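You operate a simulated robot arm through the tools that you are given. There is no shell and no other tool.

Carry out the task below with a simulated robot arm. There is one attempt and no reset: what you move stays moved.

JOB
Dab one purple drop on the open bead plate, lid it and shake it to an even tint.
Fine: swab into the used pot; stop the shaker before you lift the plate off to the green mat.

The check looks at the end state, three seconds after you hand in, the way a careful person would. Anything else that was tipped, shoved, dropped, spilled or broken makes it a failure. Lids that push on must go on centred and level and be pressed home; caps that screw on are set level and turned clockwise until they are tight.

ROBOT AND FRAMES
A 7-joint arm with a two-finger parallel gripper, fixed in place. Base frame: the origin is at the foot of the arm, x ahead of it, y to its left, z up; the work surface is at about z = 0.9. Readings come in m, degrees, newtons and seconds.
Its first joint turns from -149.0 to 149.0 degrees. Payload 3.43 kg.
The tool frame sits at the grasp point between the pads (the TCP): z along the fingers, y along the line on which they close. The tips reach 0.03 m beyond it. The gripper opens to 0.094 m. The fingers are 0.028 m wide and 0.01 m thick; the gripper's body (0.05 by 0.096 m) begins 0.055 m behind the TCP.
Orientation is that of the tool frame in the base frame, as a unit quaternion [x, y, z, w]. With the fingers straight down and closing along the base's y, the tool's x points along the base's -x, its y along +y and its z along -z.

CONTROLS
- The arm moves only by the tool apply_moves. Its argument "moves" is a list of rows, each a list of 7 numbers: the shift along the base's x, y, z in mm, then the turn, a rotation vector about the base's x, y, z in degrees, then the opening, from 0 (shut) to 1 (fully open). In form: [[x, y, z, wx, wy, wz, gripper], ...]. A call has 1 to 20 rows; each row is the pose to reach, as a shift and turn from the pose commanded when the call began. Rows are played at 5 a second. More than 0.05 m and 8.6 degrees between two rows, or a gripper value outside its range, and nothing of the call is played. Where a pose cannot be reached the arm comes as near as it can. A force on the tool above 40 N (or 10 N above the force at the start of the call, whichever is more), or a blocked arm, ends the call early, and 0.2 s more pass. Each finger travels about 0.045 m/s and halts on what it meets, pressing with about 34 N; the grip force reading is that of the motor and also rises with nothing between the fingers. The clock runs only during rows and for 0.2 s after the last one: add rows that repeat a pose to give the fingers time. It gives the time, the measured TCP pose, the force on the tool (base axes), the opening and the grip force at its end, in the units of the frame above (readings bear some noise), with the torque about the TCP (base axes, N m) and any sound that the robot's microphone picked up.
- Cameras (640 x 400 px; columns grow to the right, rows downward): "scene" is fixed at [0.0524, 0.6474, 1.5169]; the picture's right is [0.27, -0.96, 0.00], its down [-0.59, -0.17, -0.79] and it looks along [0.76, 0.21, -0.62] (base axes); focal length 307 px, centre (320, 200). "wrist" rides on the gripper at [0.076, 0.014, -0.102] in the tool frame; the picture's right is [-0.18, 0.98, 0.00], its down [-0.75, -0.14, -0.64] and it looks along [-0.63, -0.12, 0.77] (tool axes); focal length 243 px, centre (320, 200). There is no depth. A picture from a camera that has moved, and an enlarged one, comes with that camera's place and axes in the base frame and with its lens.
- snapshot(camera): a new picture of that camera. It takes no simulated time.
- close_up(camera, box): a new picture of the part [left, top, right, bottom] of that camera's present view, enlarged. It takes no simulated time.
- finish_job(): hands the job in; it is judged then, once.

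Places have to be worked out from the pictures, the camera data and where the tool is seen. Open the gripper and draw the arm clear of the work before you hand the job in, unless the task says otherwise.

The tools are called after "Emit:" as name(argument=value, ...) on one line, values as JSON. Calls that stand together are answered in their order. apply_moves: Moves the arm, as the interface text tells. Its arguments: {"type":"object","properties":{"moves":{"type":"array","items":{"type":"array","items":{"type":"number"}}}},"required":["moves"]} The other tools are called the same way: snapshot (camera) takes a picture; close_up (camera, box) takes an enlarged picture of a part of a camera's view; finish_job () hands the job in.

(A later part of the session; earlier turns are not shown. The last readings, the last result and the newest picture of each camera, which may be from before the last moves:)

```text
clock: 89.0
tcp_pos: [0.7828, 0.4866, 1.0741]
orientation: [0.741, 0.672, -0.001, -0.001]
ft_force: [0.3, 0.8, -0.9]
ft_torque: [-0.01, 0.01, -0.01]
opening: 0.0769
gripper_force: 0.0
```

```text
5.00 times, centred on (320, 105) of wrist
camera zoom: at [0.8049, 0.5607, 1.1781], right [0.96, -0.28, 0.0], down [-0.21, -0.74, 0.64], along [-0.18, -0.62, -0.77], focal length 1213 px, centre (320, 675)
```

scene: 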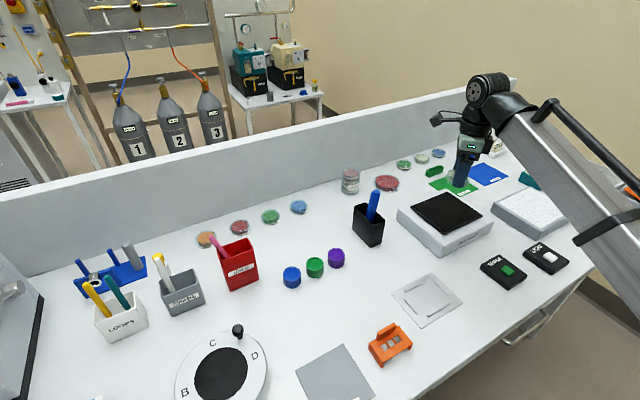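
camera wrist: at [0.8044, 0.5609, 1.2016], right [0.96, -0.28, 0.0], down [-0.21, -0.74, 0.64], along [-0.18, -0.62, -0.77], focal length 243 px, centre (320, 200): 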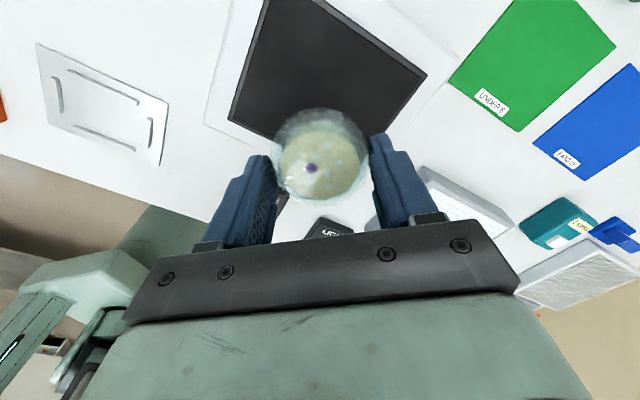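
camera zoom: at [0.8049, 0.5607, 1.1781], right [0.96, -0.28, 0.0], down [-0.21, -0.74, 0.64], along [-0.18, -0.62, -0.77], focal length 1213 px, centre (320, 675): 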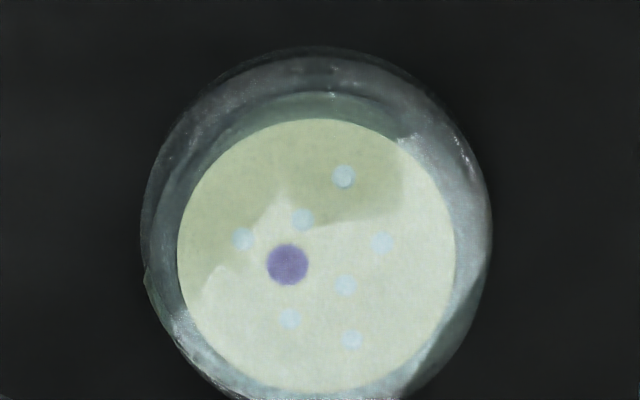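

Let me get one complete zoom of the plate to compare its proportions against the closed PORT plate.

Emit:
close_up(camera="scene", box=[437, 188, 481, 226])

Emit:
close_up(camera="scene", box=[278, 190, 322, 228])

```text
10.53 times, centred on (459, 207) of scene
camera zoom: at [0.0524, 0.6474, 1.5169], right [0.27, -0.96, 0.0], down [-0.59, -0.17, -0.79], along [0.76, 0.21, -0.62], focal length 3228 px, centre (-1143, 126)
```

zoom: 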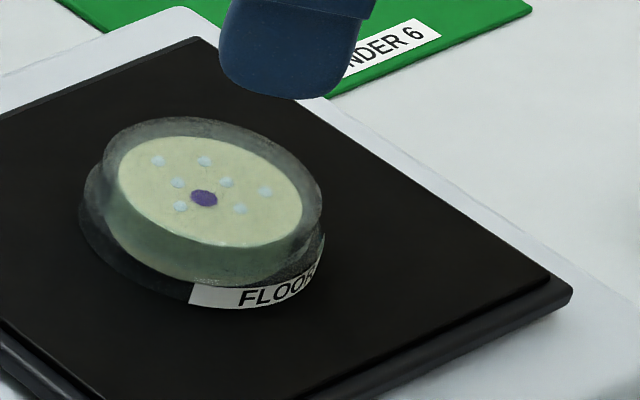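

```text
10.53 times, centred on (300, 209) of scene
camera zoom: at [0.0524, 0.6474, 1.5169], right [0.27, -0.96, 0.0], down [-0.59, -0.17, -0.79], along [0.76, 0.21, -0.62], focal length 3228 px, centre (530, 105)
```

zoom: 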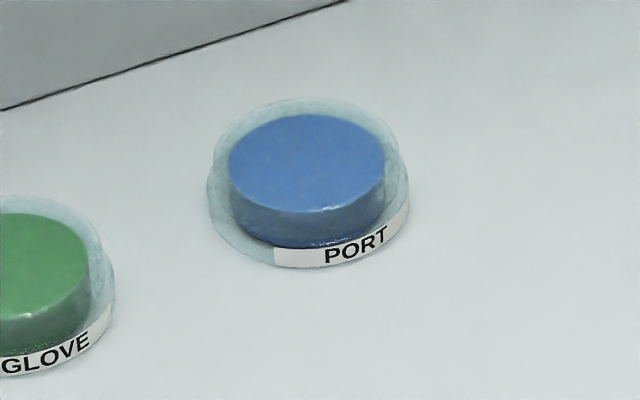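

The lid sits just as on the closed plates (same lid-to-agar gap, centred). Now I close the fingers and go over the SHAKE button (≈ 0.634, 0.341).

Emit:
apply_moves(moves=[[0, 0, 20, 0, 0, 0, 0.6], [-25, -24, 20, 0, 0, 0, 0.3], [-55, -53, 20, 0, 0, 0, 0], [-85, -82, 20, 0, 0, 0, 0], [-115, -111, 10, 0, 0, 0, 0], [-135, -133, 0, 0, 0, 0, 0], [-149, -146, -20, 0, 0, 0, 0], [-149, -146, -40, 0, 0, 0, 0], [-149, -146, -40, 0, 0, 0, 0]])

Emit:
snapshot(camera="wrist")

Emit:
close_up(camera="scene", box=[450, 210, 570, 310])

```text
clock: 91.0
tcp_pos: [0.6348, 0.3382, 1.0343]
orientation: [0.74, 0.672, 0.0, 0.0]
ft_force: [-0.2, 0.1, -0.1]
ft_torque: [-0.01, 0.01, 0.03]
opening: 0.0
gripper_force: 33.2
```

```text
taken
camera wrist: at [0.6564, 0.4139, 1.1383], right [0.96, -0.28, 0.0], down [-0.21, -0.74, 0.64], along [-0.18, -0.62, -0.77], focal length 243 px, centre (320, 200)
```

wrist: 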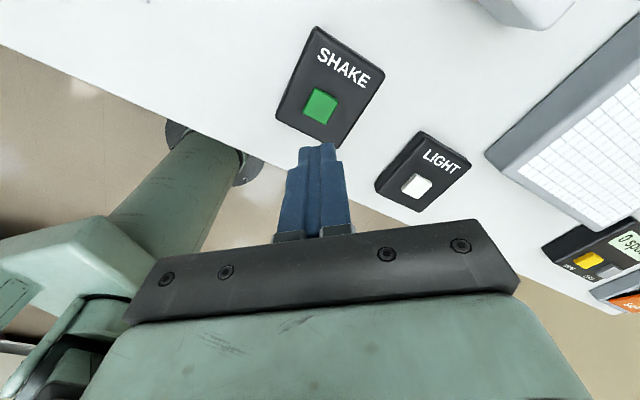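

```text
4.00 times, centred on (510, 260) of scene
camera zoom: at [0.0524, 0.6474, 1.5169], right [0.27, -0.96, 0.0], down [-0.59, -0.17, -0.79], along [0.76, 0.21, -0.62], focal length 1227 px, centre (-440, -40)
```

zoom: 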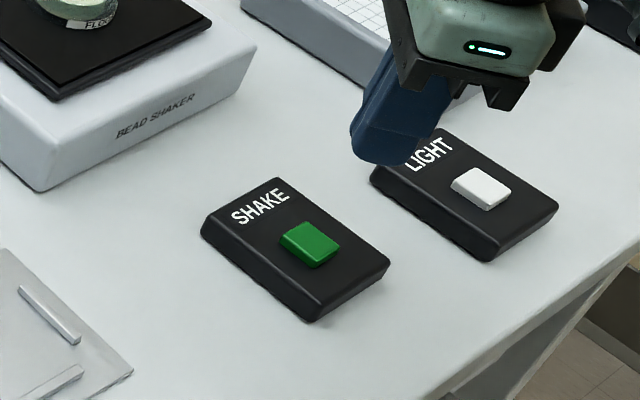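

I zoom in on the button to fine-position above it.

Emit:
close_up(camera="wrist", box=[260, 20, 400, 150])

```text
3.08 times, centred on (330, 85) of wrist
camera zoom: at [0.6564, 0.4139, 1.1383], right [0.96, -0.28, 0.0], down [-0.21, -0.74, 0.64], along [-0.18, -0.62, -0.77], focal length 746 px, centre (289, 554)
```

zoom: 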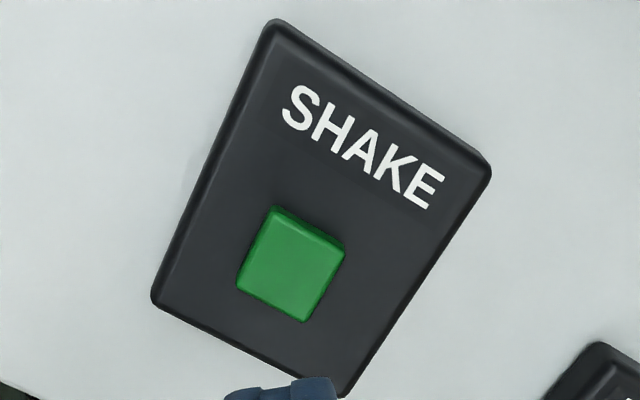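

Button top centre ≈ (0.636, 0.344). I shift over it and descend to just above.

Emit:
apply_moves(moves=[[1, 4.4, -10, 0, 0, 0, 0], [1, 4.4, -40, 0, 0, 0, 0], [1, 4.4, -65, 0, 0, 0, 0], [1, 4.4, -72, 0, 0, 0, 0], [1, 4.4, -72, 0, 0, 0, 0]])

Emit:
close_up(camera="scene", box=[460, 220, 560, 300])

```text
clock: 92.2
tcp_pos: [0.635, 0.3426, 0.9625]
orientation: [0.741, 0.672, 0.0, 0.0]
ft_force: [0.1, 0.5, -1.1]
ft_torque: [0.01, -0.01, -0.01]
opening: 0.0
gripper_force: 33.1
```

```text
5.00 times, centred on (510, 260) of scene
camera zoom: at [0.0524, 0.6474, 1.5169], right [0.27, -0.96, 0.0], down [-0.59, -0.17, -0.79], along [0.76, 0.21, -0.62], focal length 1533 px, centre (-630, -100)
```

zoom: 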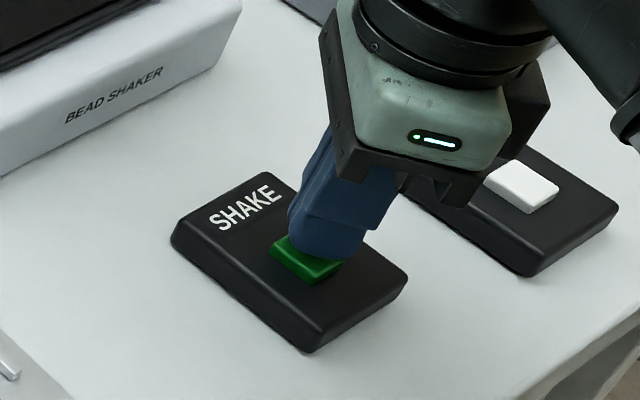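

Just above the button. I press down in small steps, watching force and sounds.

Emit:
apply_moves(moves=[[0, 0, -2, 0, 0, 0, 0], [0, 0, -4, 0, 0, 0, 0], [0, 0, -6, 0, 0, 0, 0], [0, 0, -6, 0, 0, 0, 0]])

```text
clock: 93.2
tcp_pos: [0.6357, 0.3437, 0.9582]
orientation: [0.741, 0.672, -0.001, -0.001]
ft_force: [0.1, 0.5, -1.1]
ft_torque: [0.01, 0.0, 0.0]
opening: 0.0001
gripper_force: 32.9
```

No contact yet at tip ≈ 0.928. Continuing down.

Emit:
apply_moves(moves=[[0, 0, -1.5, 0, 0, 0, 0], [0, 0, -3, 0, 0, 0, 0], [0, 0, -3, 0, 0, 0, 0]])

```text
clock: 94.0
tcp_pos: [0.6365, 0.3423, 0.9537]
orientation: [0.741, 0.672, -0.001, -0.001]
ft_force: [0.5, -0.3, 0.9]
ft_torque: [-0.03, 0.02, 0.04]
opening: 0.0
gripper_force: 33.2
heard: click
```

I heard a click – the button was pressed. I lift off and check whether the shaker runs.

Emit:
apply_moves(moves=[[0, 0, 5, 0, 0, 0, 0], [0, 0, 30, 0, 0, 0, 0], [0, 0, 60, 0, 0, 0, 0], [0, 0, 60, 0, 0, 0, 0]])

Emit:
close_up(camera="scene", box=[400, 170, 560, 290])

Emit:
close_up(camera="scene", box=[437, 188, 481, 226])

```text
clock: 95.0
tcp_pos: [0.6357, 0.3438, 1.0144]
orientation: [0.741, 0.672, -0.001, -0.001]
ft_force: [0.4, 0.8, 0.5]
ft_torque: [-0.05, 0.01, 0.0]
opening: 0.0
gripper_force: 32.9
```

```text
3.33 times, centred on (480, 230) of scene
camera zoom: at [0.0524, 0.6474, 1.5169], right [0.27, -0.96, 0.0], down [-0.59, -0.17, -0.79], along [0.76, 0.21, -0.62], focal length 1022 px, centre (-213, 100)
```

zoom: 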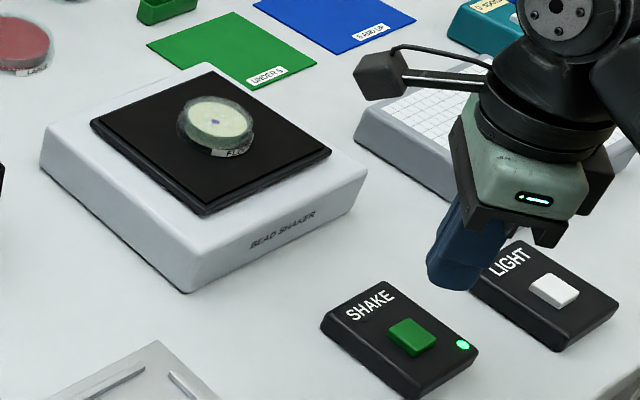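

```text
10.53 times, centred on (459, 207) of scene
camera zoom: at [0.0524, 0.6474, 1.5169], right [0.27, -0.96, 0.0], down [-0.59, -0.17, -0.79], along [0.76, 0.21, -0.62], focal length 3228 px, centre (-1143, 126)
```

zoom: 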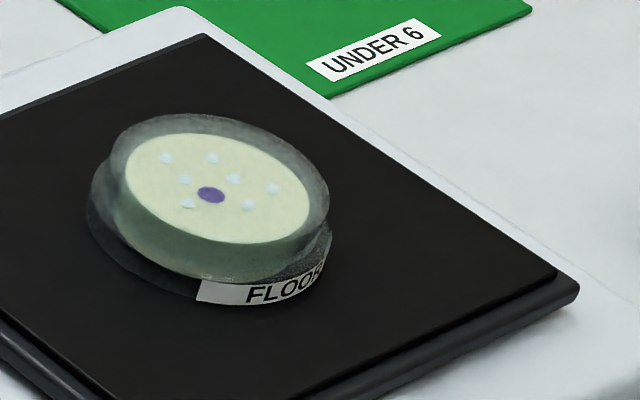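

A green LED on the SHAKE box is lit and the platform has shifted, so it is running. I wait and watch the tint.

Emit:
apply_moves(moves=[[0, 0, 0, 0, 0, 0, 0], [0, 0, 0, 0, 0, 0, 0], [0, 0, 0, 0, 0, 0, 0], [0, 0, 0, 0, 0, 0, 0], [0, 0, 0, 0, 0, 0, 0], [0, 0, 0, 0, 0, 0, 0], [0, 0, 0, 0, 0, 0, 0], [0, 0, 0, 0, 0, 0, 0], [0, 0, 0, 0, 0, 0, 0], [0, 0, 0, 0, 0, 0, 0], [0, 0, 0, 0, 0, 0, 0], [0, 0, 0, 0, 0, 0, 0], [0, 0, 0, 0, 0, 0, 0], [0, 0, 0, 0, 0, 0, 0], [0, 0, 0, 0, 0, 0, 0]])

Emit:
close_up(camera="scene", box=[437, 188, 481, 226])

```text
clock: 98.2
tcp_pos: [0.6361, 0.3428, 1.014]
orientation: [0.74, 0.672, 0.0, 0.0]
ft_force: [1.0, 0.4, -0.2]
ft_torque: [0.03, -0.01, -0.02]
opening: 0.0
gripper_force: 32.8
```

```text
10.53 times, centred on (459, 207) of scene
camera zoom: at [0.0524, 0.6474, 1.5169], right [0.27, -0.96, 0.0], down [-0.59, -0.17, -0.79], along [0.76, 0.21, -0.62], focal length 3228 px, centre (-1143, 126)
```

zoom: 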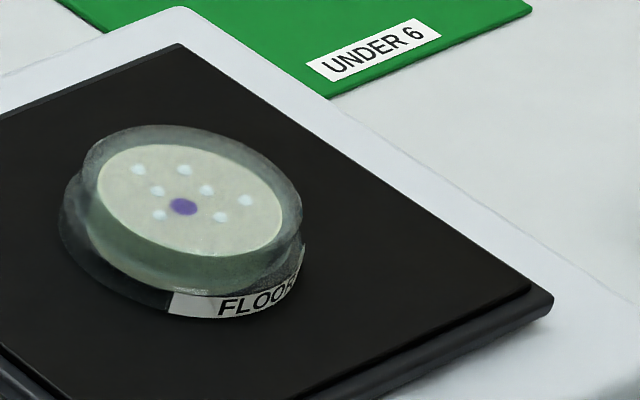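

The platform is oscillating and the agar is beginning to tint. I keep waiting.

Emit:
apply_moves(moves=[[0, 0, 0, 0, 0, 0, 0], [0, 0, 0, 0, 0, 0, 0], [0, 0, 0, 0, 0, 0, 0], [0, 0, 0, 0, 0, 0, 0], [0, 0, 0, 0, 0, 0, 0], [0, 0, 0, 0, 0, 0, 0], [0, 0, 0, 0, 0, 0, 0], [0, 0, 0, 0, 0, 0, 0], [0, 0, 0, 0, 0, 0, 0], [0, 0, 0, 0, 0, 0, 0], [0, 0, 0, 0, 0, 0, 0], [0, 0, 0, 0, 0, 0, 0], [0, 0, 0, 0, 0, 0, 0], [0, 0, 0, 0, 0, 0, 0], [0, 0, 0, 0, 0, 0, 0], [0, 0, 0, 0, 0, 0, 0], [0, 0, 0, 0, 0, 0, 0], [0, 0, 0, 0, 0, 0, 0], [0, 0, 0, 0, 0, 0, 0], [0, 0, 0, 0, 0, 0, 0]])

Emit:
close_up(camera="scene", box=[437, 188, 481, 226])

```text
clock: 102.4
tcp_pos: [0.6355, 0.3437, 1.0143]
orientation: [0.741, 0.672, 0.0, -0.001]
ft_force: [-0.4, 0.9, -0.1]
ft_torque: [0.02, -0.02, 0.02]
opening: 0.0001
gripper_force: 32.9
```

```text
10.53 times, centred on (459, 207) of scene
camera zoom: at [0.0524, 0.6474, 1.5169], right [0.27, -0.96, 0.0], down [-0.59, -0.17, -0.79], along [0.76, 0.21, -0.62], focal length 3228 px, centre (-1143, 126)
```

zoom: 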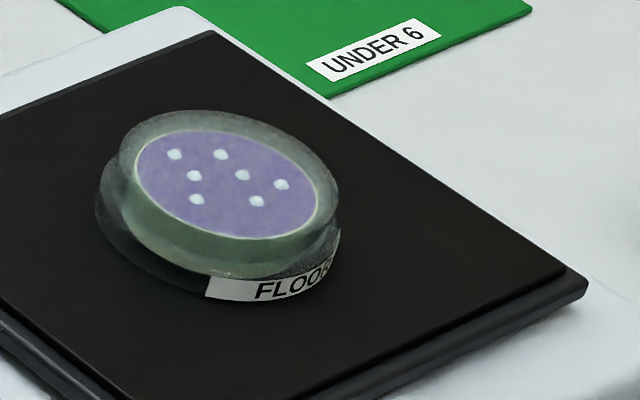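

The agar now shows an even purple tint (a thin cream edge remains). I give it 2 more seconds and compare.

Emit:
apply_moves(moves=[[0, 0, -10, 0, 0, 0, 0], [0, 0, -20, 0, 0, 0, 0], [0, 0, -30, 0, 0, 0, 0], [0, 0, -40, 0, 0, 0, 0], [0, 0, -48, 0, 0, 0, 0], [0, 0, -48, 0, 0, 0, 0], [0, 0, -48, 0, 0, 0, 0]])

Emit:
close_up(camera="scene", box=[437, 188, 481, 226])

Emit:
close_up(camera="scene", box=[400, 170, 560, 290])

```text
clock: 104.0
tcp_pos: [0.6361, 0.3441, 0.9672]
orientation: [0.741, 0.672, 0.0, 0.0]
ft_force: [0.5, -0.5, 0.9]
ft_torque: [0.02, -0.01, -0.01]
opening: 0.0001
gripper_force: 32.5
```

```text
10.53 times, centred on (459, 207) of scene
camera zoom: at [0.0524, 0.6474, 1.5169], right [0.27, -0.96, 0.0], down [-0.59, -0.17, -0.79], along [0.76, 0.21, -0.62], focal length 3228 px, centre (-1143, 126)
```

zoom: 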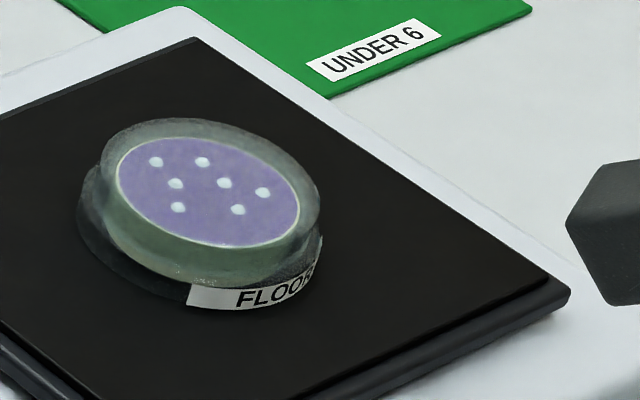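

```text
3.33 times, centred on (480, 230) of scene
camera zoom: at [0.0524, 0.6474, 1.5169], right [0.27, -0.96, 0.0], down [-0.59, -0.17, -0.79], along [0.76, 0.21, -0.62], focal length 1022 px, centre (-213, 100)
```

zoom: 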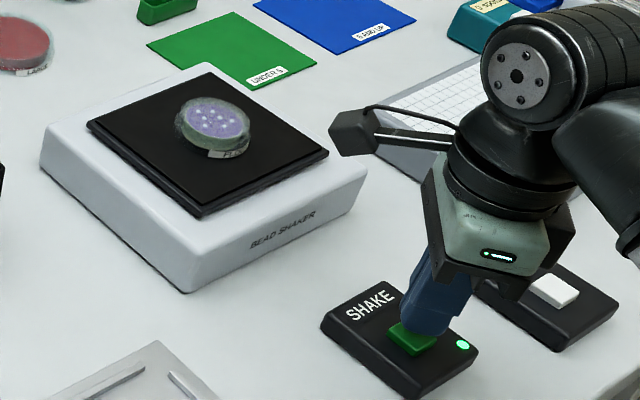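

The tint is uniform now. I press the SHAKE button again to stop.

Emit:
apply_moves(moves=[[0, 0, -6, 0, 0, 0, 0], [0, 0, -10, 0, 0, 0, 0], [0, 0, -13, 0, 0, 0, 0], [0, 0, -13.7, 0, 0, 0, 0], [0, 0, -13.7, 0, 0, 0, 0]])

```text
clock: 105.2
tcp_pos: [0.6359, 0.343, 0.953]
orientation: [0.741, 0.671, 0.0, 0.0]
ft_force: [-0.7, 0.1, 2.8]
ft_torque: [0.02, 0.04, -0.03]
opening: 0.0001
gripper_force: 32.7
heard: click
```

Click heard. I lift off and verify the LED is off and the platform is still.

Emit:
apply_moves(moves=[[0, 0, 5, 0, 0, 0, 0], [0, 0, 30, 0, 0, 0, 0], [0, 0, 60, 0, 0, 0, 0], [0, 0, 95, 0, 0, 0, 0.2], [0, 0, 95, 0, 0, 0, 0.3]])

Emit:
close_up(camera="scene", box=[400, 170, 560, 290])

Emit:
close_up(camera="scene", box=[437, 188, 481, 226])

```text
clock: 106.4
tcp_pos: [0.6346, 0.3441, 1.0477]
orientation: [0.741, 0.671, -0.001, 0.0]
ft_force: [0.4, -0.4, 0.6]
ft_torque: [-0.01, -0.01, 0.02]
opening: 0.0282
gripper_force: 0.1
```

```text
3.33 times, centred on (480, 230) of scene
camera zoom: at [0.0524, 0.6474, 1.5169], right [0.27, -0.96, 0.0], down [-0.59, -0.17, -0.79], along [0.76, 0.21, -0.62], focal length 1022 px, centre (-213, 100)
```

zoom: 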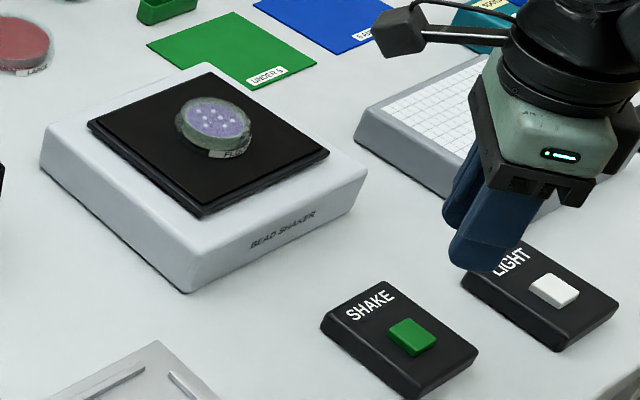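

```text
10.53 times, centred on (459, 207) of scene
camera zoom: at [0.0524, 0.6474, 1.5169], right [0.27, -0.96, 0.0], down [-0.59, -0.17, -0.79], along [0.76, 0.21, -0.62], focal length 3228 px, centre (-1143, 126)
```

zoom: 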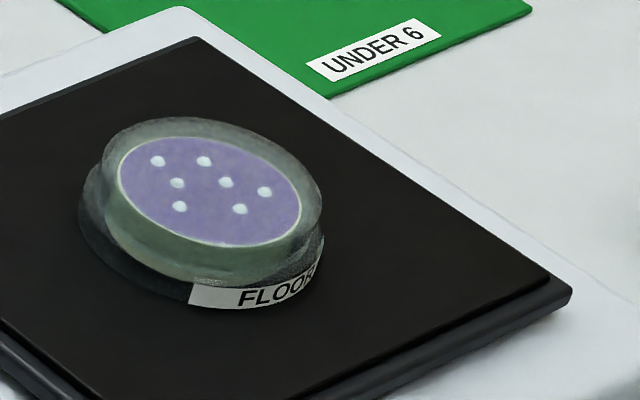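

LED off, platform still, plate evenly tinted and lidded. Next I set up the flipped pose for lifting the plate: rise, move over the shaker and yaw to about −137°.

Emit:
apply_moves(moves=[[0, 0, 40, 0, 0, 0, 0.5], [0, 0, 80, 0, 0, -4, 0.7], [30, 28, 80, 0, 0, -10, 0.85], [60, 56, 80, 0, 0, -17, 0.85], [90, 85, 80, 0, 0, -24, 0.85], [115, 110, 80, 0, 0, -31, 0.85], [130, 125, 80, 0, 0, -38, 0.85], [140, 133, 80, 0, 0, -41.5, 0.85], [140, 133, 80, 0, 0, -41.5, 0.85]])

```text
clock: 108.4
tcp_pos: [0.7742, 0.4781, 1.1272]
orientation: [0.931, 0.365, -0.001, 0.0]
ft_force: [0.2, 0.1, 0.7]
ft_torque: [-0.01, 0.04, 0.01]
opening: 0.0801
gripper_force: 0.1
```

Yaw −137° reached without clipping. I tilt 45° outward and lower to a hover over the plate for an overhead view.

Emit:
apply_moves(moves=[[0, 0, 0, 5.1, -5.5, 0, 0.85], [0, 0, 0, 10.19, -11.0, 0, 0.85], [0, 0, -10, 15.29, -16.51, 0, 0.85], [0, 0, -20, 20.38, -22.01, 0, 0.85], [0, 0, -35, 25.48, -27.51, 0, 0.85], [0, 0, -50, 30.57, -33.02, 0, 0.85], [0, 0, -50, 30.57, -33.02, 0, 0.85]])

Emit:
snapshot(camera="wrist")

Emit:
close_up(camera="wrist", box=[230, 90, 410, 240])

```text
clock: 110.0
tcp_pos: [0.7762, 0.4768, 1.0773]
orientation: [0.859, 0.338, 0.357, -0.14]
ft_force: [0.3, -0.6, 0.1]
ft_torque: [0.02, 0.01, 0.02]
opening: 0.0798
gripper_force: 0.1
```

```text
taken
camera wrist: at [0.7711, 0.4542, 1.2046], right [0.57, -0.81, -0.13], down [-0.82, -0.57, -0.08], along [-0.01, 0.15, -0.99], focal length 243 px, centre (320, 200)
```

wrist: 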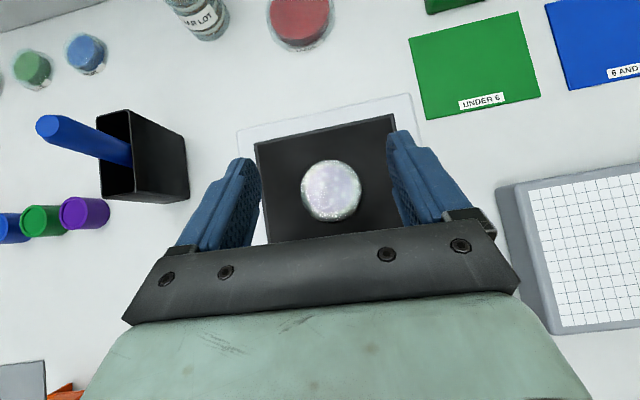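

```text
2.67 times, centred on (320, 165) of wrist
camera zoom: at [0.7711, 0.4542, 1.2046], right [0.57, -0.81, -0.13], down [-0.82, -0.57, -0.08], along [-0.01, 0.15, -0.99], focal length 647 px, centre (320, 293)
```

zoom: 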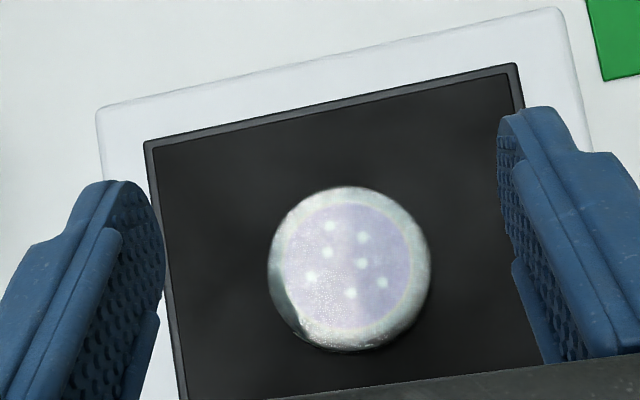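

From overhead, the plate centre is at (0.783, 0.486) – within ~1.5 mm of where this grip wants it. I align and descend most of the way.

Emit:
apply_moves(moves=[[-0.4, 1.3, -20, 0, 0, 0, 0.85], [-0.4, 1.3, -45, 0, 0, 0, 0.85], [-0.4, 1.3, -65, 0, 0, 0, 0.85], [-0.4, 1.3, -76, 0, 0, 0, 0.85], [-0.4, 1.3, -76, 0, 0, 0, 0.85]])

Emit:
snapshot(camera="wrist")

Emit:
close_up(camera="scene", box=[410, 150, 510, 240])

```text
clock: 111.2
tcp_pos: [0.7742, 0.4774, 1.0024]
orientation: [0.859, 0.338, 0.357, -0.14]
ft_force: [-0.4, -0.6, 0.0]
ft_torque: [0.0, 0.04, -0.01]
opening: 0.0798
gripper_force: 0.0
```

```text
taken
camera wrist: at [0.7706, 0.4551, 1.1284], right [0.57, -0.81, -0.13], down [-0.82, -0.57, -0.08], along [-0.01, 0.15, -0.99], focal length 243 px, centre (320, 200)
```

wrist: 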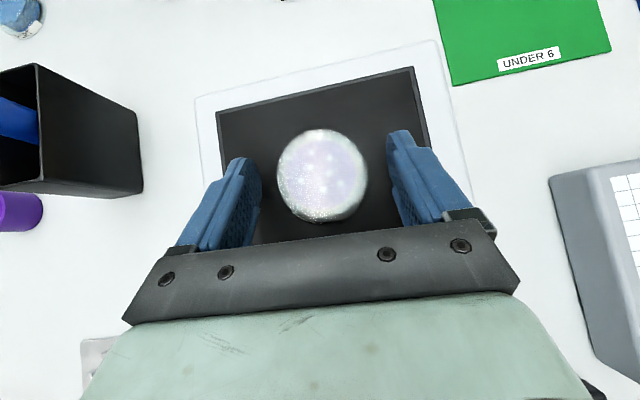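

```text
4.44 times, centred on (460, 195) of scene
camera zoom: at [0.0524, 0.6474, 1.5169], right [0.27, -0.96, 0.0], down [-0.59, -0.17, -0.79], along [0.76, 0.21, -0.62], focal length 1363 px, centre (-302, 222)
```

zoom: 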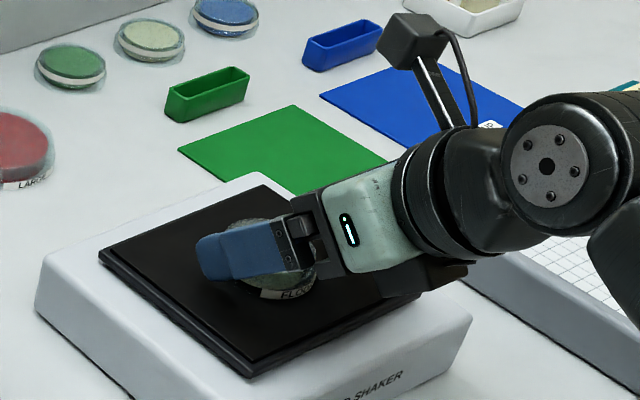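

Fingers straddle the plate well above the platform. I lower 6 mm more and inspect the fingertip height against the base wall.

Emit:
apply_moves(moves=[[0, 0, -3, 0, 0, 0, 0.85], [0, 0, -6, 0, 0, 0, 0.85], [0, 0, -6, 0, 0, 0, 0.85]])

Emit:
close_up(camera="scene", box=[440, 185, 490, 225])

Emit:
close_up(camera="wrist", box=[230, 100, 410, 250])

```text
clock: 112.0
tcp_pos: [0.7744, 0.4767, 0.9951]
orientation: [0.86, 0.339, 0.356, -0.14]
ft_force: [1.5, -0.4, 0.0]
ft_torque: [-0.01, 0.03, 0.03]
opening: 0.0797
gripper_force: 0.0
```

```text
10.00 times, centred on (465, 205) of scene
camera zoom: at [0.0524, 0.6474, 1.5169], right [0.27, -0.96, 0.0], down [-0.59, -0.17, -0.79], along [0.76, 0.21, -0.62], focal length 3067 px, centre (-1130, 150)
```

zoom: 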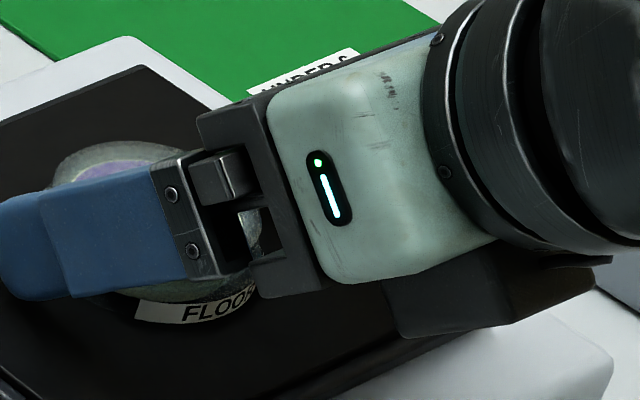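

```text
2.67 times, centred on (320, 175) of wrist
camera zoom: at [0.7704, 0.4552, 1.1225], right [0.57, -0.81, -0.13], down [-0.82, -0.57, -0.08], along [-0.01, 0.15, -0.99], focal length 647 px, centre (320, 267)
```

zoom: 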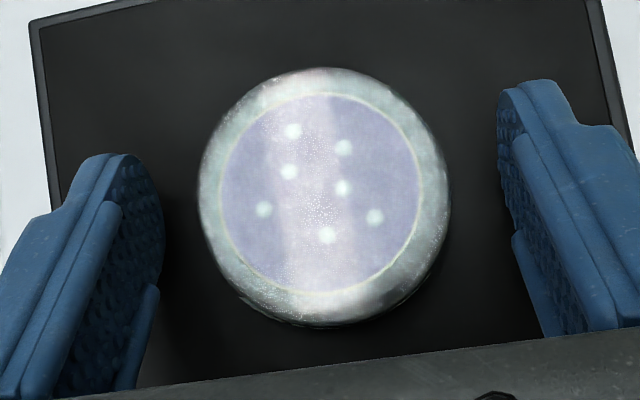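

Well aligned. I go 3 mm lower for a deeper hold on the base wall, checking force.

Emit:
apply_moves(moves=[[0, 0, -1.5, 0, 0, 0, 0.85], [0, 0, -3, 0, 0, 0, 0.85], [0, 0, -3, 0, 0, 0, 0.85]])

```text
clock: 112.8
tcp_pos: [0.7734, 0.4774, 0.9944]
orientation: [0.859, 0.337, 0.359, -0.14]
ft_force: [-2.4, -2.6, 29.0]
ft_torque: [0.49, 0.19, 0.27]
opening: 0.0798
gripper_force: 0.0
```

Both fingertips just touched the platform (29 N at the tip corners). I raise 2.5 mm to clear it, then close on the base wall.

Emit:
apply_moves(moves=[[0, 0, 1.5, 0, 0, 0, 0.85], [0, 0, 2.5, 0, 0, 0, 0.85], [0, 0, 2.5, 0, 0, 0, 0.85]])

Emit:
close_up(camera="scene", box=[410, 150, 510, 240])

```text
clock: 113.6
tcp_pos: [0.7738, 0.4781, 0.9942]
orientation: [0.86, 0.337, 0.356, -0.139]
ft_force: [2.0, 2.0, 16.1]
ft_torque: [0.52, 0.09, -0.36]
opening: 0.0798
gripper_force: 0.0
```

```text
4.44 times, centred on (460, 195) of scene
camera zoom: at [0.0524, 0.6474, 1.5169], right [0.27, -0.96, 0.0], down [-0.59, -0.17, -0.79], along [0.76, 0.21, -0.62], focal length 1363 px, centre (-302, 222)
```

zoom: 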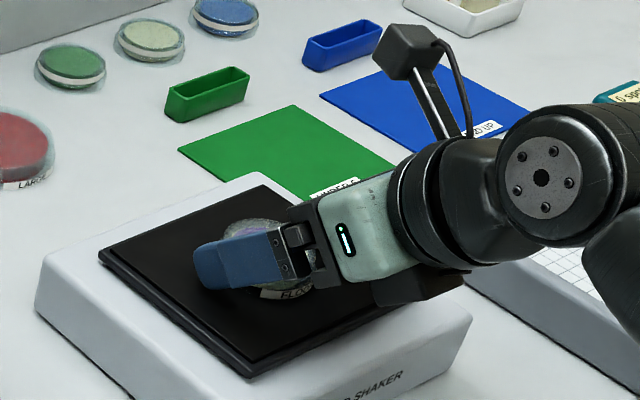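

Force only dropped to 16 N; I check the true pose via the wrist camera data.

Emit:
close_up(camera="wrist", box=[230, 100, 410, 250])

```text
2.67 times, centred on (320, 175) of wrist
camera zoom: at [0.7702, 0.4553, 1.122], right [0.57, -0.81, -0.13], down [-0.82, -0.57, -0.08], along [-0.01, 0.15, -0.99], focal length 647 px, centre (320, 267)
```

zoom: 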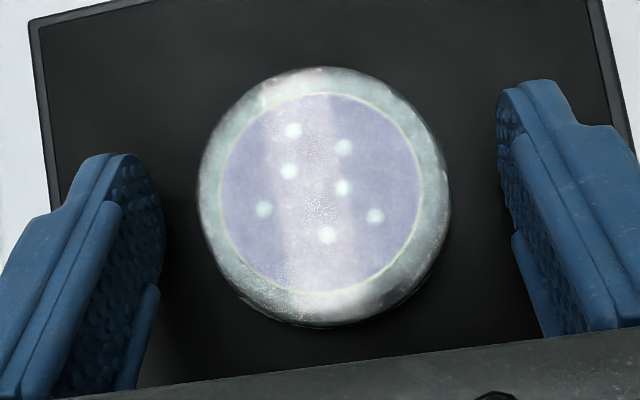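

The fingertips are still lightly on the platform. I raise 2 mm more and re-read the force.

Emit:
apply_moves(moves=[[0, 0, 1, 0, 0, 0, 0.85], [0, 0, 2, 0, 0, 0, 0.85], [0, 0, 2, 0, 0, 0, 0.85], [0, 0, 2, 0, 0, 0, 0.85]])

Emit:
close_up(camera="wrist", box=[230, 100, 410, 250])

```text
clock: 114.6
tcp_pos: [0.7739, 0.4781, 0.9972]
orientation: [0.86, 0.338, 0.356, -0.139]
ft_force: [0.5, 0.2, -0.7]
ft_torque: [0.02, -0.02, 0.0]
opening: 0.0796
gripper_force: 0.0
```

```text
2.67 times, centred on (320, 175) of wrist
camera zoom: at [0.7703, 0.4553, 1.1237], right [0.57, -0.81, -0.13], down [-0.82, -0.57, -0.08], along [-0.01, 0.15, -0.99], focal length 647 px, centre (320, 267)
```

zoom: 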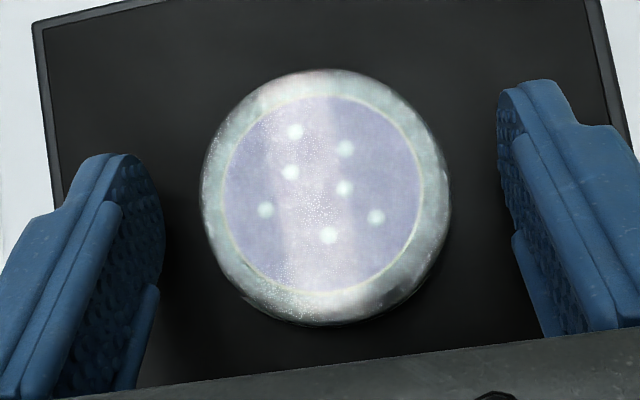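

Clear of the platform by ~1.5 mm. I close on the plate's base wall.

Emit:
apply_moves(moves=[[0, 0, 0, 0, 0, 0, 0.75], [0, 0, 0, 0, 0, 0, 0.67], [0, 0, 0, 0, 0, 0, 0.6], [0, 0, 0, 0, 0, 0, 0.57], [0, 0, 0, 0, 0, 0, 0.57], [0, 0, 0, 0, 0, 0, 0.57]])

Emit:
close_up(camera="wrist", box=[230, 100, 410, 250])

```text
clock: 116.0
tcp_pos: [0.7746, 0.479, 0.9974]
orientation: [0.86, 0.338, 0.356, -0.139]
ft_force: [-0.2, 0.3, 1.0]
ft_torque: [0.05, 0.02, 0.03]
opening: 0.0583
gripper_force: 33.8
```

```text
2.67 times, centred on (320, 175) of wrist
camera zoom: at [0.7704, 0.4554, 1.1239], right [0.57, -0.81, -0.13], down [-0.82, -0.57, -0.08], along [-0.01, 0.15, -0.99], focal length 647 px, centre (320, 267)
```

zoom: 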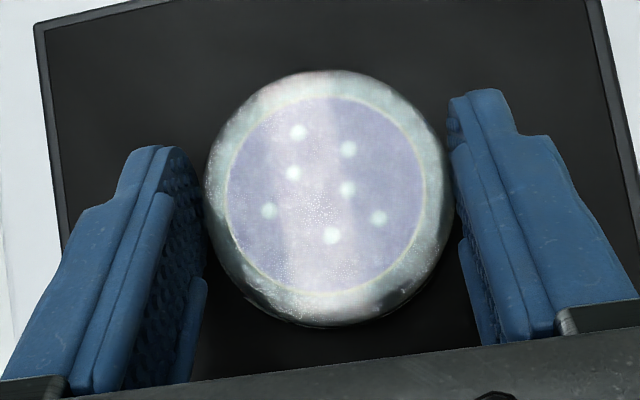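

Gripped at 58.3 mm (base wall), 34 N. I lift a little and check that it stays level.

Emit:
apply_moves(moves=[[0, 0, 2, 0, 0, 0, 0.57], [0, 0, 6, 0, 0, 0, 0.57], [0, 0, 14, 0, 0, 0, 0.57], [0, 0, 25, 0, 0, 0, 0.57], [0, 0, 25, 0, 0, 0, 0.57]])

Emit:
close_up(camera="wrist", box=[230, 100, 410, 250])

Emit:
close_up(camera="scene", box=[420, 160, 500, 230])

```text
clock: 117.2
tcp_pos: [0.7749, 0.4773, 1.0225]
orientation: [0.86, 0.338, 0.356, -0.139]
ft_force: [0.4, 0.1, -0.6]
ft_torque: [0.02, 0.01, 0.0]
opening: 0.0581
gripper_force: 33.9
```

```text
2.67 times, centred on (320, 175) of wrist
camera zoom: at [0.7707, 0.4553, 1.1492], right [0.57, -0.81, -0.13], down [-0.82, -0.57, -0.08], along [-0.01, 0.15, -0.99], focal length 647 px, centre (320, 267)
```

zoom: 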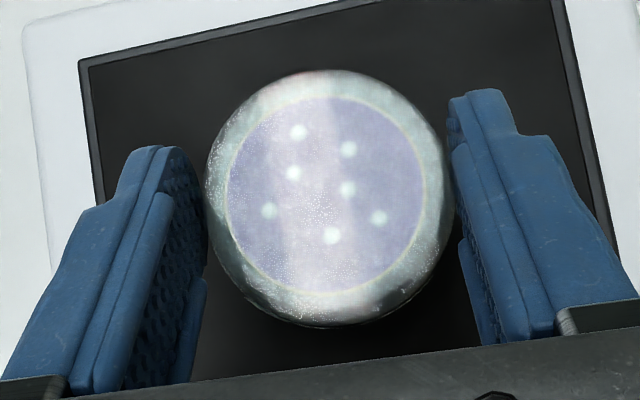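

```text
5.71 times, centred on (460, 195) of scene
camera zoom: at [0.0524, 0.6474, 1.5169], right [0.27, -0.96, 0.0], down [-0.59, -0.17, -0.79], along [0.76, 0.21, -0.62], focal length 1752 px, centre (-480, 229)
```

zoom: 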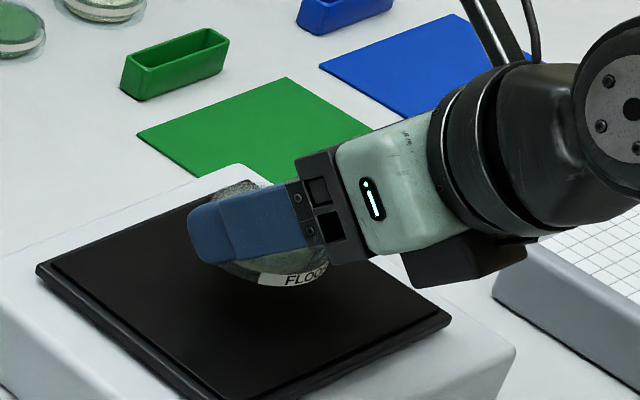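

Plate is steady and level in the tilted grip. I raise it and carry it out over the green mat, yawing −8° on the way.

Emit:
apply_moves(moves=[[0, 0, 20, 0, 0, 0, 0.57], [0, 0, 38, 0, 0, 0, 0.57], [36, -7, 38, 0, 0, 0, 0.57], [72, -14, 38, 0, 0, 0, 0.57], [108, -22, 38, 0, 0, -1, 0.57], [144, -29, 38, 0, 0, -3, 0.57], [180, -36, 38, 0, 0, -5.5, 0.57], [215, -43, 38, 0, 0, -7.8, 0.57], [215, -43, 38, 0, 0, -7.8, 0.57]])

Emit:
snapshot(camera="wrist")

Emit:
snapshot(camera="scene")

```text
clock: 119.2
tcp_pos: [0.9901, 0.4351, 1.0594]
orientation: [0.881, 0.279, 0.364, -0.115]
ft_force: [0.3, -0.3, -0.3]
ft_torque: [0.0, 0.01, 0.0]
opening: 0.058
gripper_force: 33.9
```

```text
taken
camera wrist: at [0.983, 0.4131, 1.1868], right [0.46, -0.88, -0.13], down [-0.89, -0.45, -0.08], along [0.01, 0.15, -0.99], focal length 243 px, centre (320, 200)
```

wrist: 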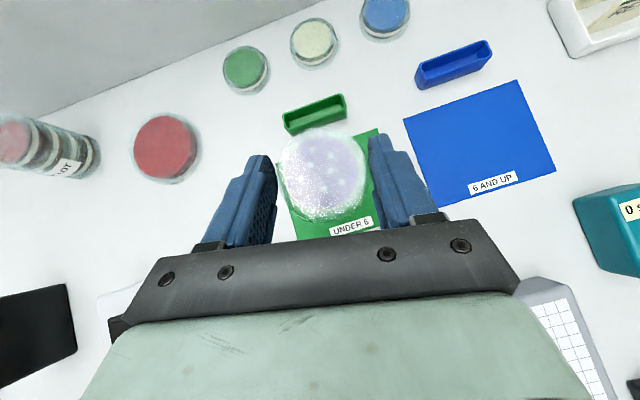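

```text
taken
```

scene: 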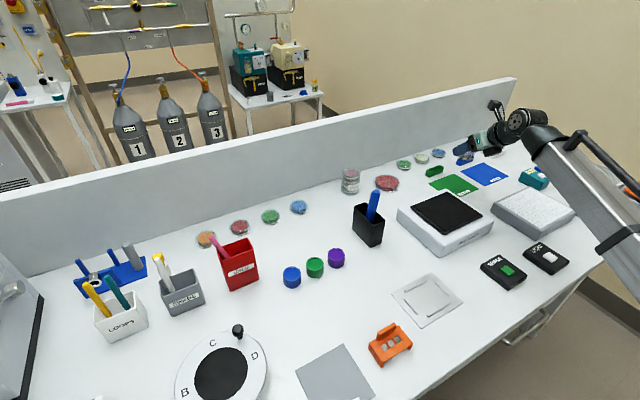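

Over the mat. I lower to about 8 mm above it and re-check the footprint.

Emit:
apply_moves(moves=[[0, 0, -35, 0, 0, 0, 0.57], [0, 0, -70, 0, 0, 0, 0.57], [0, 0, -98, 0, 0, 0, 0.57], [0, 0, -113, 0, 0, 0, 0.57], [0, 0, -113, 0, 0, 0, 0.57]])

Emit:
snapshot(camera="wrist")

Emit:
close_up(camera="scene", box=[410, 130, 510, 210])

```text
clock: 120.4
tcp_pos: [0.9916, 0.4341, 0.9469]
orientation: [0.881, 0.28, 0.365, -0.115]
ft_force: [0.1, -0.2, -0.6]
ft_torque: [-0.01, 0.0, -0.01]
opening: 0.058
gripper_force: 34.0
```

```text
taken
camera wrist: at [0.9827, 0.4129, 1.0733], right [0.46, -0.88, -0.13], down [-0.89, -0.45, -0.08], along [0.01, 0.15, -0.99], focal length 243 px, centre (320, 200)
```

wrist: 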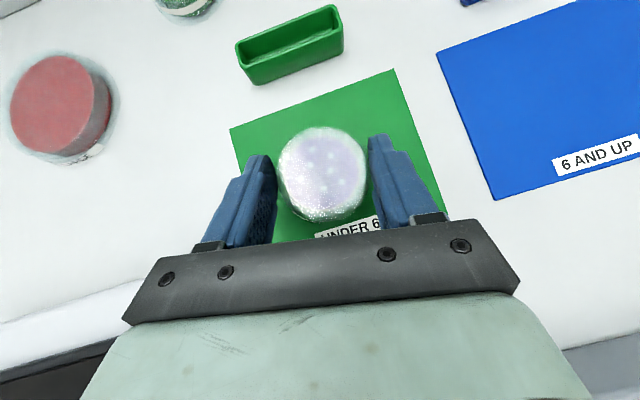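

```text
5.00 times, centred on (460, 170) of scene
camera zoom: at [0.0524, 0.6474, 1.5169], right [0.27, -0.96, 0.0], down [-0.59, -0.17, -0.79], along [0.76, 0.21, -0.62], focal length 1533 px, centre (-380, 350)
```

zoom: 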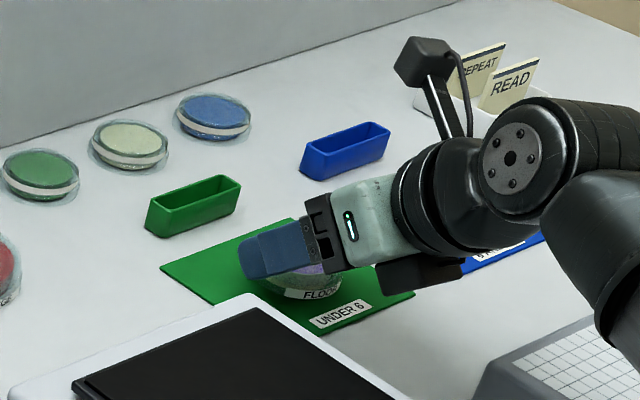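

The plate is well inside the mat. I lower in small steps to contact.

Emit:
apply_moves(moves=[[0, 0, -3, 0, 0, 0, 0.57], [0, 0, -6, 0, 0, 0, 0.57], [0, 0, -7, 0, 0, 0, 0.57], [0, 0, -7, 0, 0, 0, 0.57]])

```text
clock: 121.4
tcp_pos: [0.9897, 0.4336, 0.9406]
orientation: [0.881, 0.278, 0.365, -0.114]
ft_force: [0.4, -0.2, -1.2]
ft_torque: [0.02, 0.01, 0.01]
opening: 0.0584
gripper_force: 34.1
```

No contact yet at 0.9406. Two more millimetres.

Emit:
apply_moves(moves=[[0, 0, -1, 0, 0, 0, 0.57], [0, 0, -2, 0, 0, 0, 0.57], [0, 0, -2, 0, 0, 0, 0.57]])

```text
clock: 122.2
tcp_pos: [0.9896, 0.4345, 0.9379]
orientation: [0.881, 0.279, 0.365, -0.115]
ft_force: [0.9, 1.2, -1.0]
ft_torque: [-0.02, -0.02, -0.02]
opening: 0.0582
gripper_force: 34.5
```

Still no contact at 0.938. Another 1.5 mm.

Emit:
apply_moves(moves=[[0, 0, -1, 0, 0, 0, 0.57], [0, 0, -1.5, 0, 0, 0, 0.57], [0, 0, -1.5, 0, 0, 0, 0.57]])

```text
clock: 123.0
tcp_pos: [0.9894, 0.4344, 0.9358]
orientation: [0.881, 0.278, 0.365, -0.113]
ft_force: [-0.3, -0.7, -0.7]
ft_torque: [-0.02, -0.01, 0.01]
opening: 0.0582
gripper_force: 33.7
```

No contact yet; 1 mm more.

Emit:
apply_moves(moves=[[0, 0, -1, 0, 0, 0, 0.57], [0, 0, -1, 0, 0, 0, 0.57]])

Emit:
close_up(camera="scene", box=[440, 165, 500, 205])

```text
clock: 123.6
tcp_pos: [0.9902, 0.4341, 0.9354]
orientation: [0.88, 0.279, 0.366, -0.115]
ft_force: [-0.4, -0.5, 4.2]
ft_torque: [0.06, -0.02, 0.02]
opening: 0.0579
gripper_force: 33.8
```

```text
10.00 times, centred on (470, 185) of scene
camera zoom: at [0.0524, 0.6474, 1.5169], right [0.27, -0.96, 0.0], down [-0.59, -0.17, -0.79], along [0.76, 0.21, -0.62], focal length 3067 px, centre (-1180, 350)
```

zoom: 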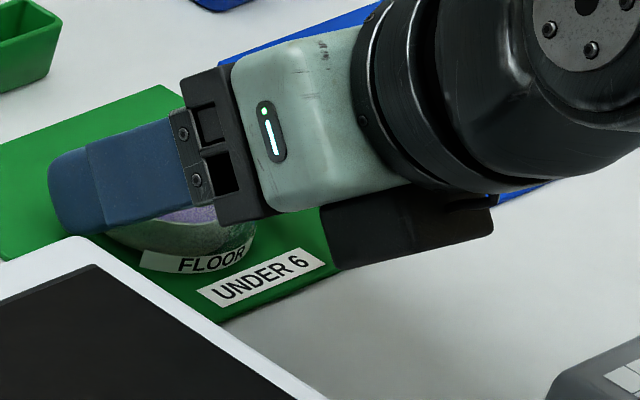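

Touchdown at 4 N. I open the fingers and rise straight up.

Emit:
apply_moves(moves=[[0, 0, 0, 0, 0, 0, 0.6], [0, 0, 0, 0, 0, 0, 0.66], [0, 0, 0, 0, 0, 0, 0.74], [0, 0, 0, 0, 0, 0, 0.82], [0, 0, 0.5, 0, 0, 0, 0.85], [0, 0, 0.5, 0, 0, 0, 0.85], [0, 0, 20, 0, 0, 0, 0.85], [0, 0, 50, 0, 0, 0, 0.85], [0, 0, 90, 0, 0, 0, 0.85], [0, 0, 90, 0, 0, 0, 0.85]])

Emit:
snapshot(camera="wrist")

Emit:
close_up(camera="wrist", box=[250, 80, 410, 250])

Emit:
close_up(camera="scene", box=[420, 145, 500, 205])

```text
clock: 125.8
tcp_pos: [0.9899, 0.4347, 1.0257]
orientation: [0.881, 0.278, 0.365, -0.115]
ft_force: [0.1, 0.3, -0.6]
ft_torque: [0.02, 0.01, -0.01]
opening: 0.0799
gripper_force: 0.0
```

```text
taken
camera wrist: at [0.9827, 0.4126, 1.1526], right [0.46, -0.88, -0.13], down [-0.89, -0.45, -0.08], along [0.01, 0.15, -0.99], focal length 243 px, centre (320, 200)
```

wrist: 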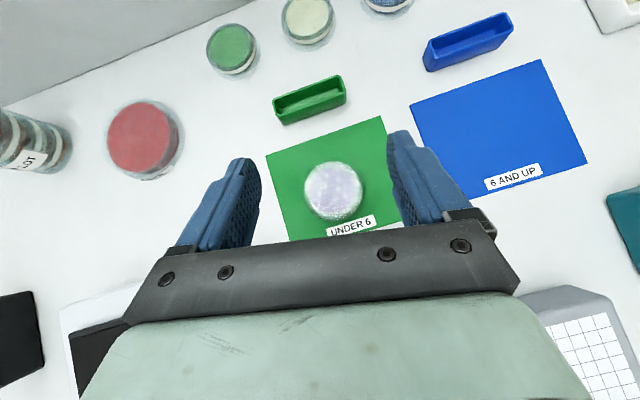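

```text
2.35 times, centred on (330, 165) of wrist
camera zoom: at [0.9827, 0.4126, 1.1526], right [0.46, -0.88, -0.13], down [-0.89, -0.45, -0.08], along [0.01, 0.15, -0.99], focal length 571 px, centre (296, 282)
```

zoom: 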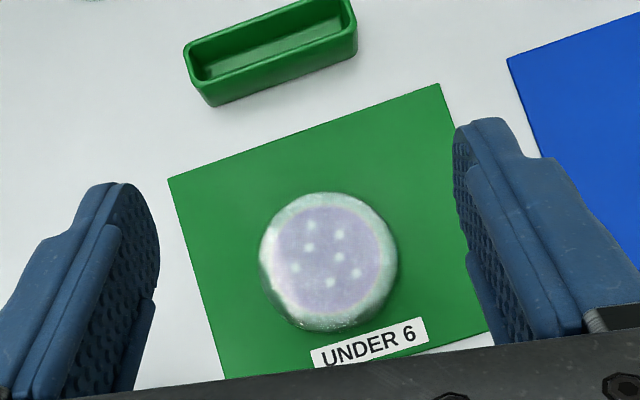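

```text
6.67 times, centred on (460, 175) of scene
camera zoom: at [0.0524, 0.6474, 1.5169], right [0.27, -0.96, 0.0], down [-0.59, -0.17, -0.79], along [0.76, 0.21, -0.62], focal length 2044 px, centre (-613, 367)
```

zoom: 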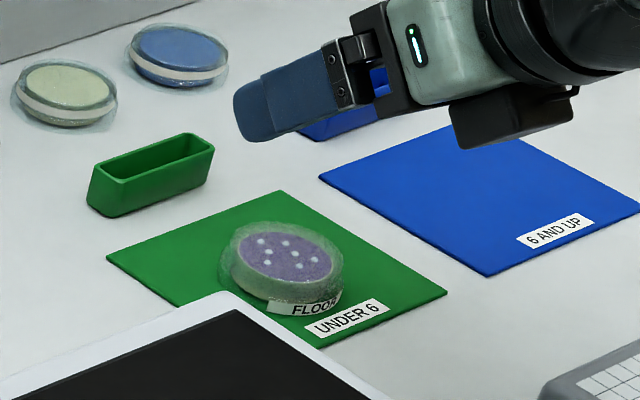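

The plate stands flat on the green mat, lidded and evenly tinted. I draw the arm back up and away, untilting.

Emit:
apply_moves(moves=[[0, 0, 40, 0, 0, 0, 0.85], [0, 0, 80, 0, 0, 0, 0.85], [-25, 0, 110, -4.3, 6.14, 0, 0.85], [-55, -5, 135, -8.6, 12.28, 0, 0.85], [-85, -12, 155, -12.9, 18.43, 0, 0.85], [-115, -22, 170, -17.2, 24.57, 0, 0.85], [-145, -32, 180, -21.5, 30.7, 0, 0.85], [-175, -42, 185, -25.81, 36.86, 0, 0.85], [-205, -55, 185, -25.81, 36.86, 0, 0.85], [-205, -55, 185, -25.81, 36.86, 0, 0.85]])

Emit:
snapshot(camera="scene")

Emit:
close_up(camera="scene", box=[436, 168, 476, 200])

Emit:
close_up(camera="scene", box=[60, 200, 360, 380])

```text
clock: 128.0
tcp_pos: [0.7867, 0.3833, 1.203]
orientation: [0.953, 0.302, 0.006, -0.001]
ft_force: [0.2, 0.5, 0.1]
ft_torque: [0.0, 0.0, -0.02]
opening: 0.0798
gripper_force: 0.1
out of reach, approached as far as the arm can: row 9, 10
```

```text
taken
```

scene: 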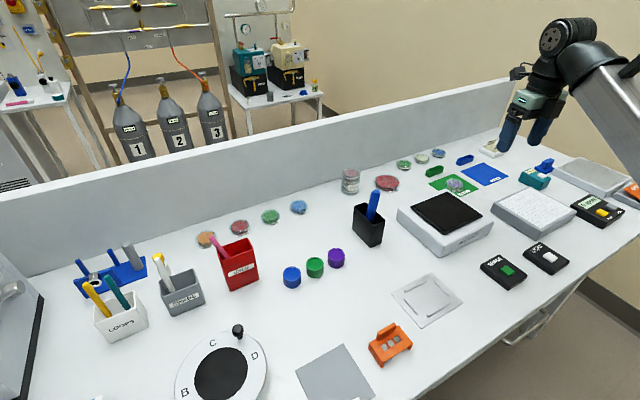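

```text
12.50 times, centred on (456, 184) of scene
camera zoom: at [0.0524, 0.6474, 1.5169], right [0.27, -0.96, 0.0], down [-0.59, -0.17, -0.79], along [0.76, 0.21, -0.62], focal length 3833 px, centre (-1380, 400)
```

zoom: 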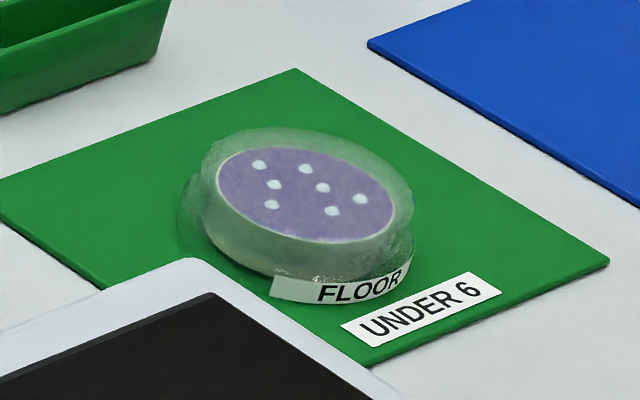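

```text
2.13 times, centred on (210, 290) of scene
camera zoom: at [0.0524, 0.6474, 1.5169], right [0.27, -0.96, 0.0], down [-0.59, -0.17, -0.79], along [0.76, 0.21, -0.62], focal length 654 px, centre (555, 8)
```

zoom: 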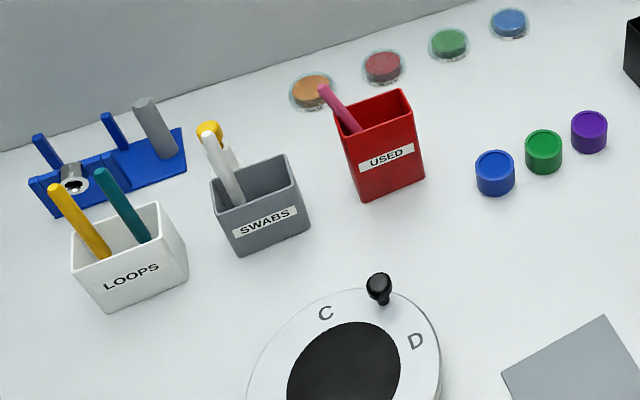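

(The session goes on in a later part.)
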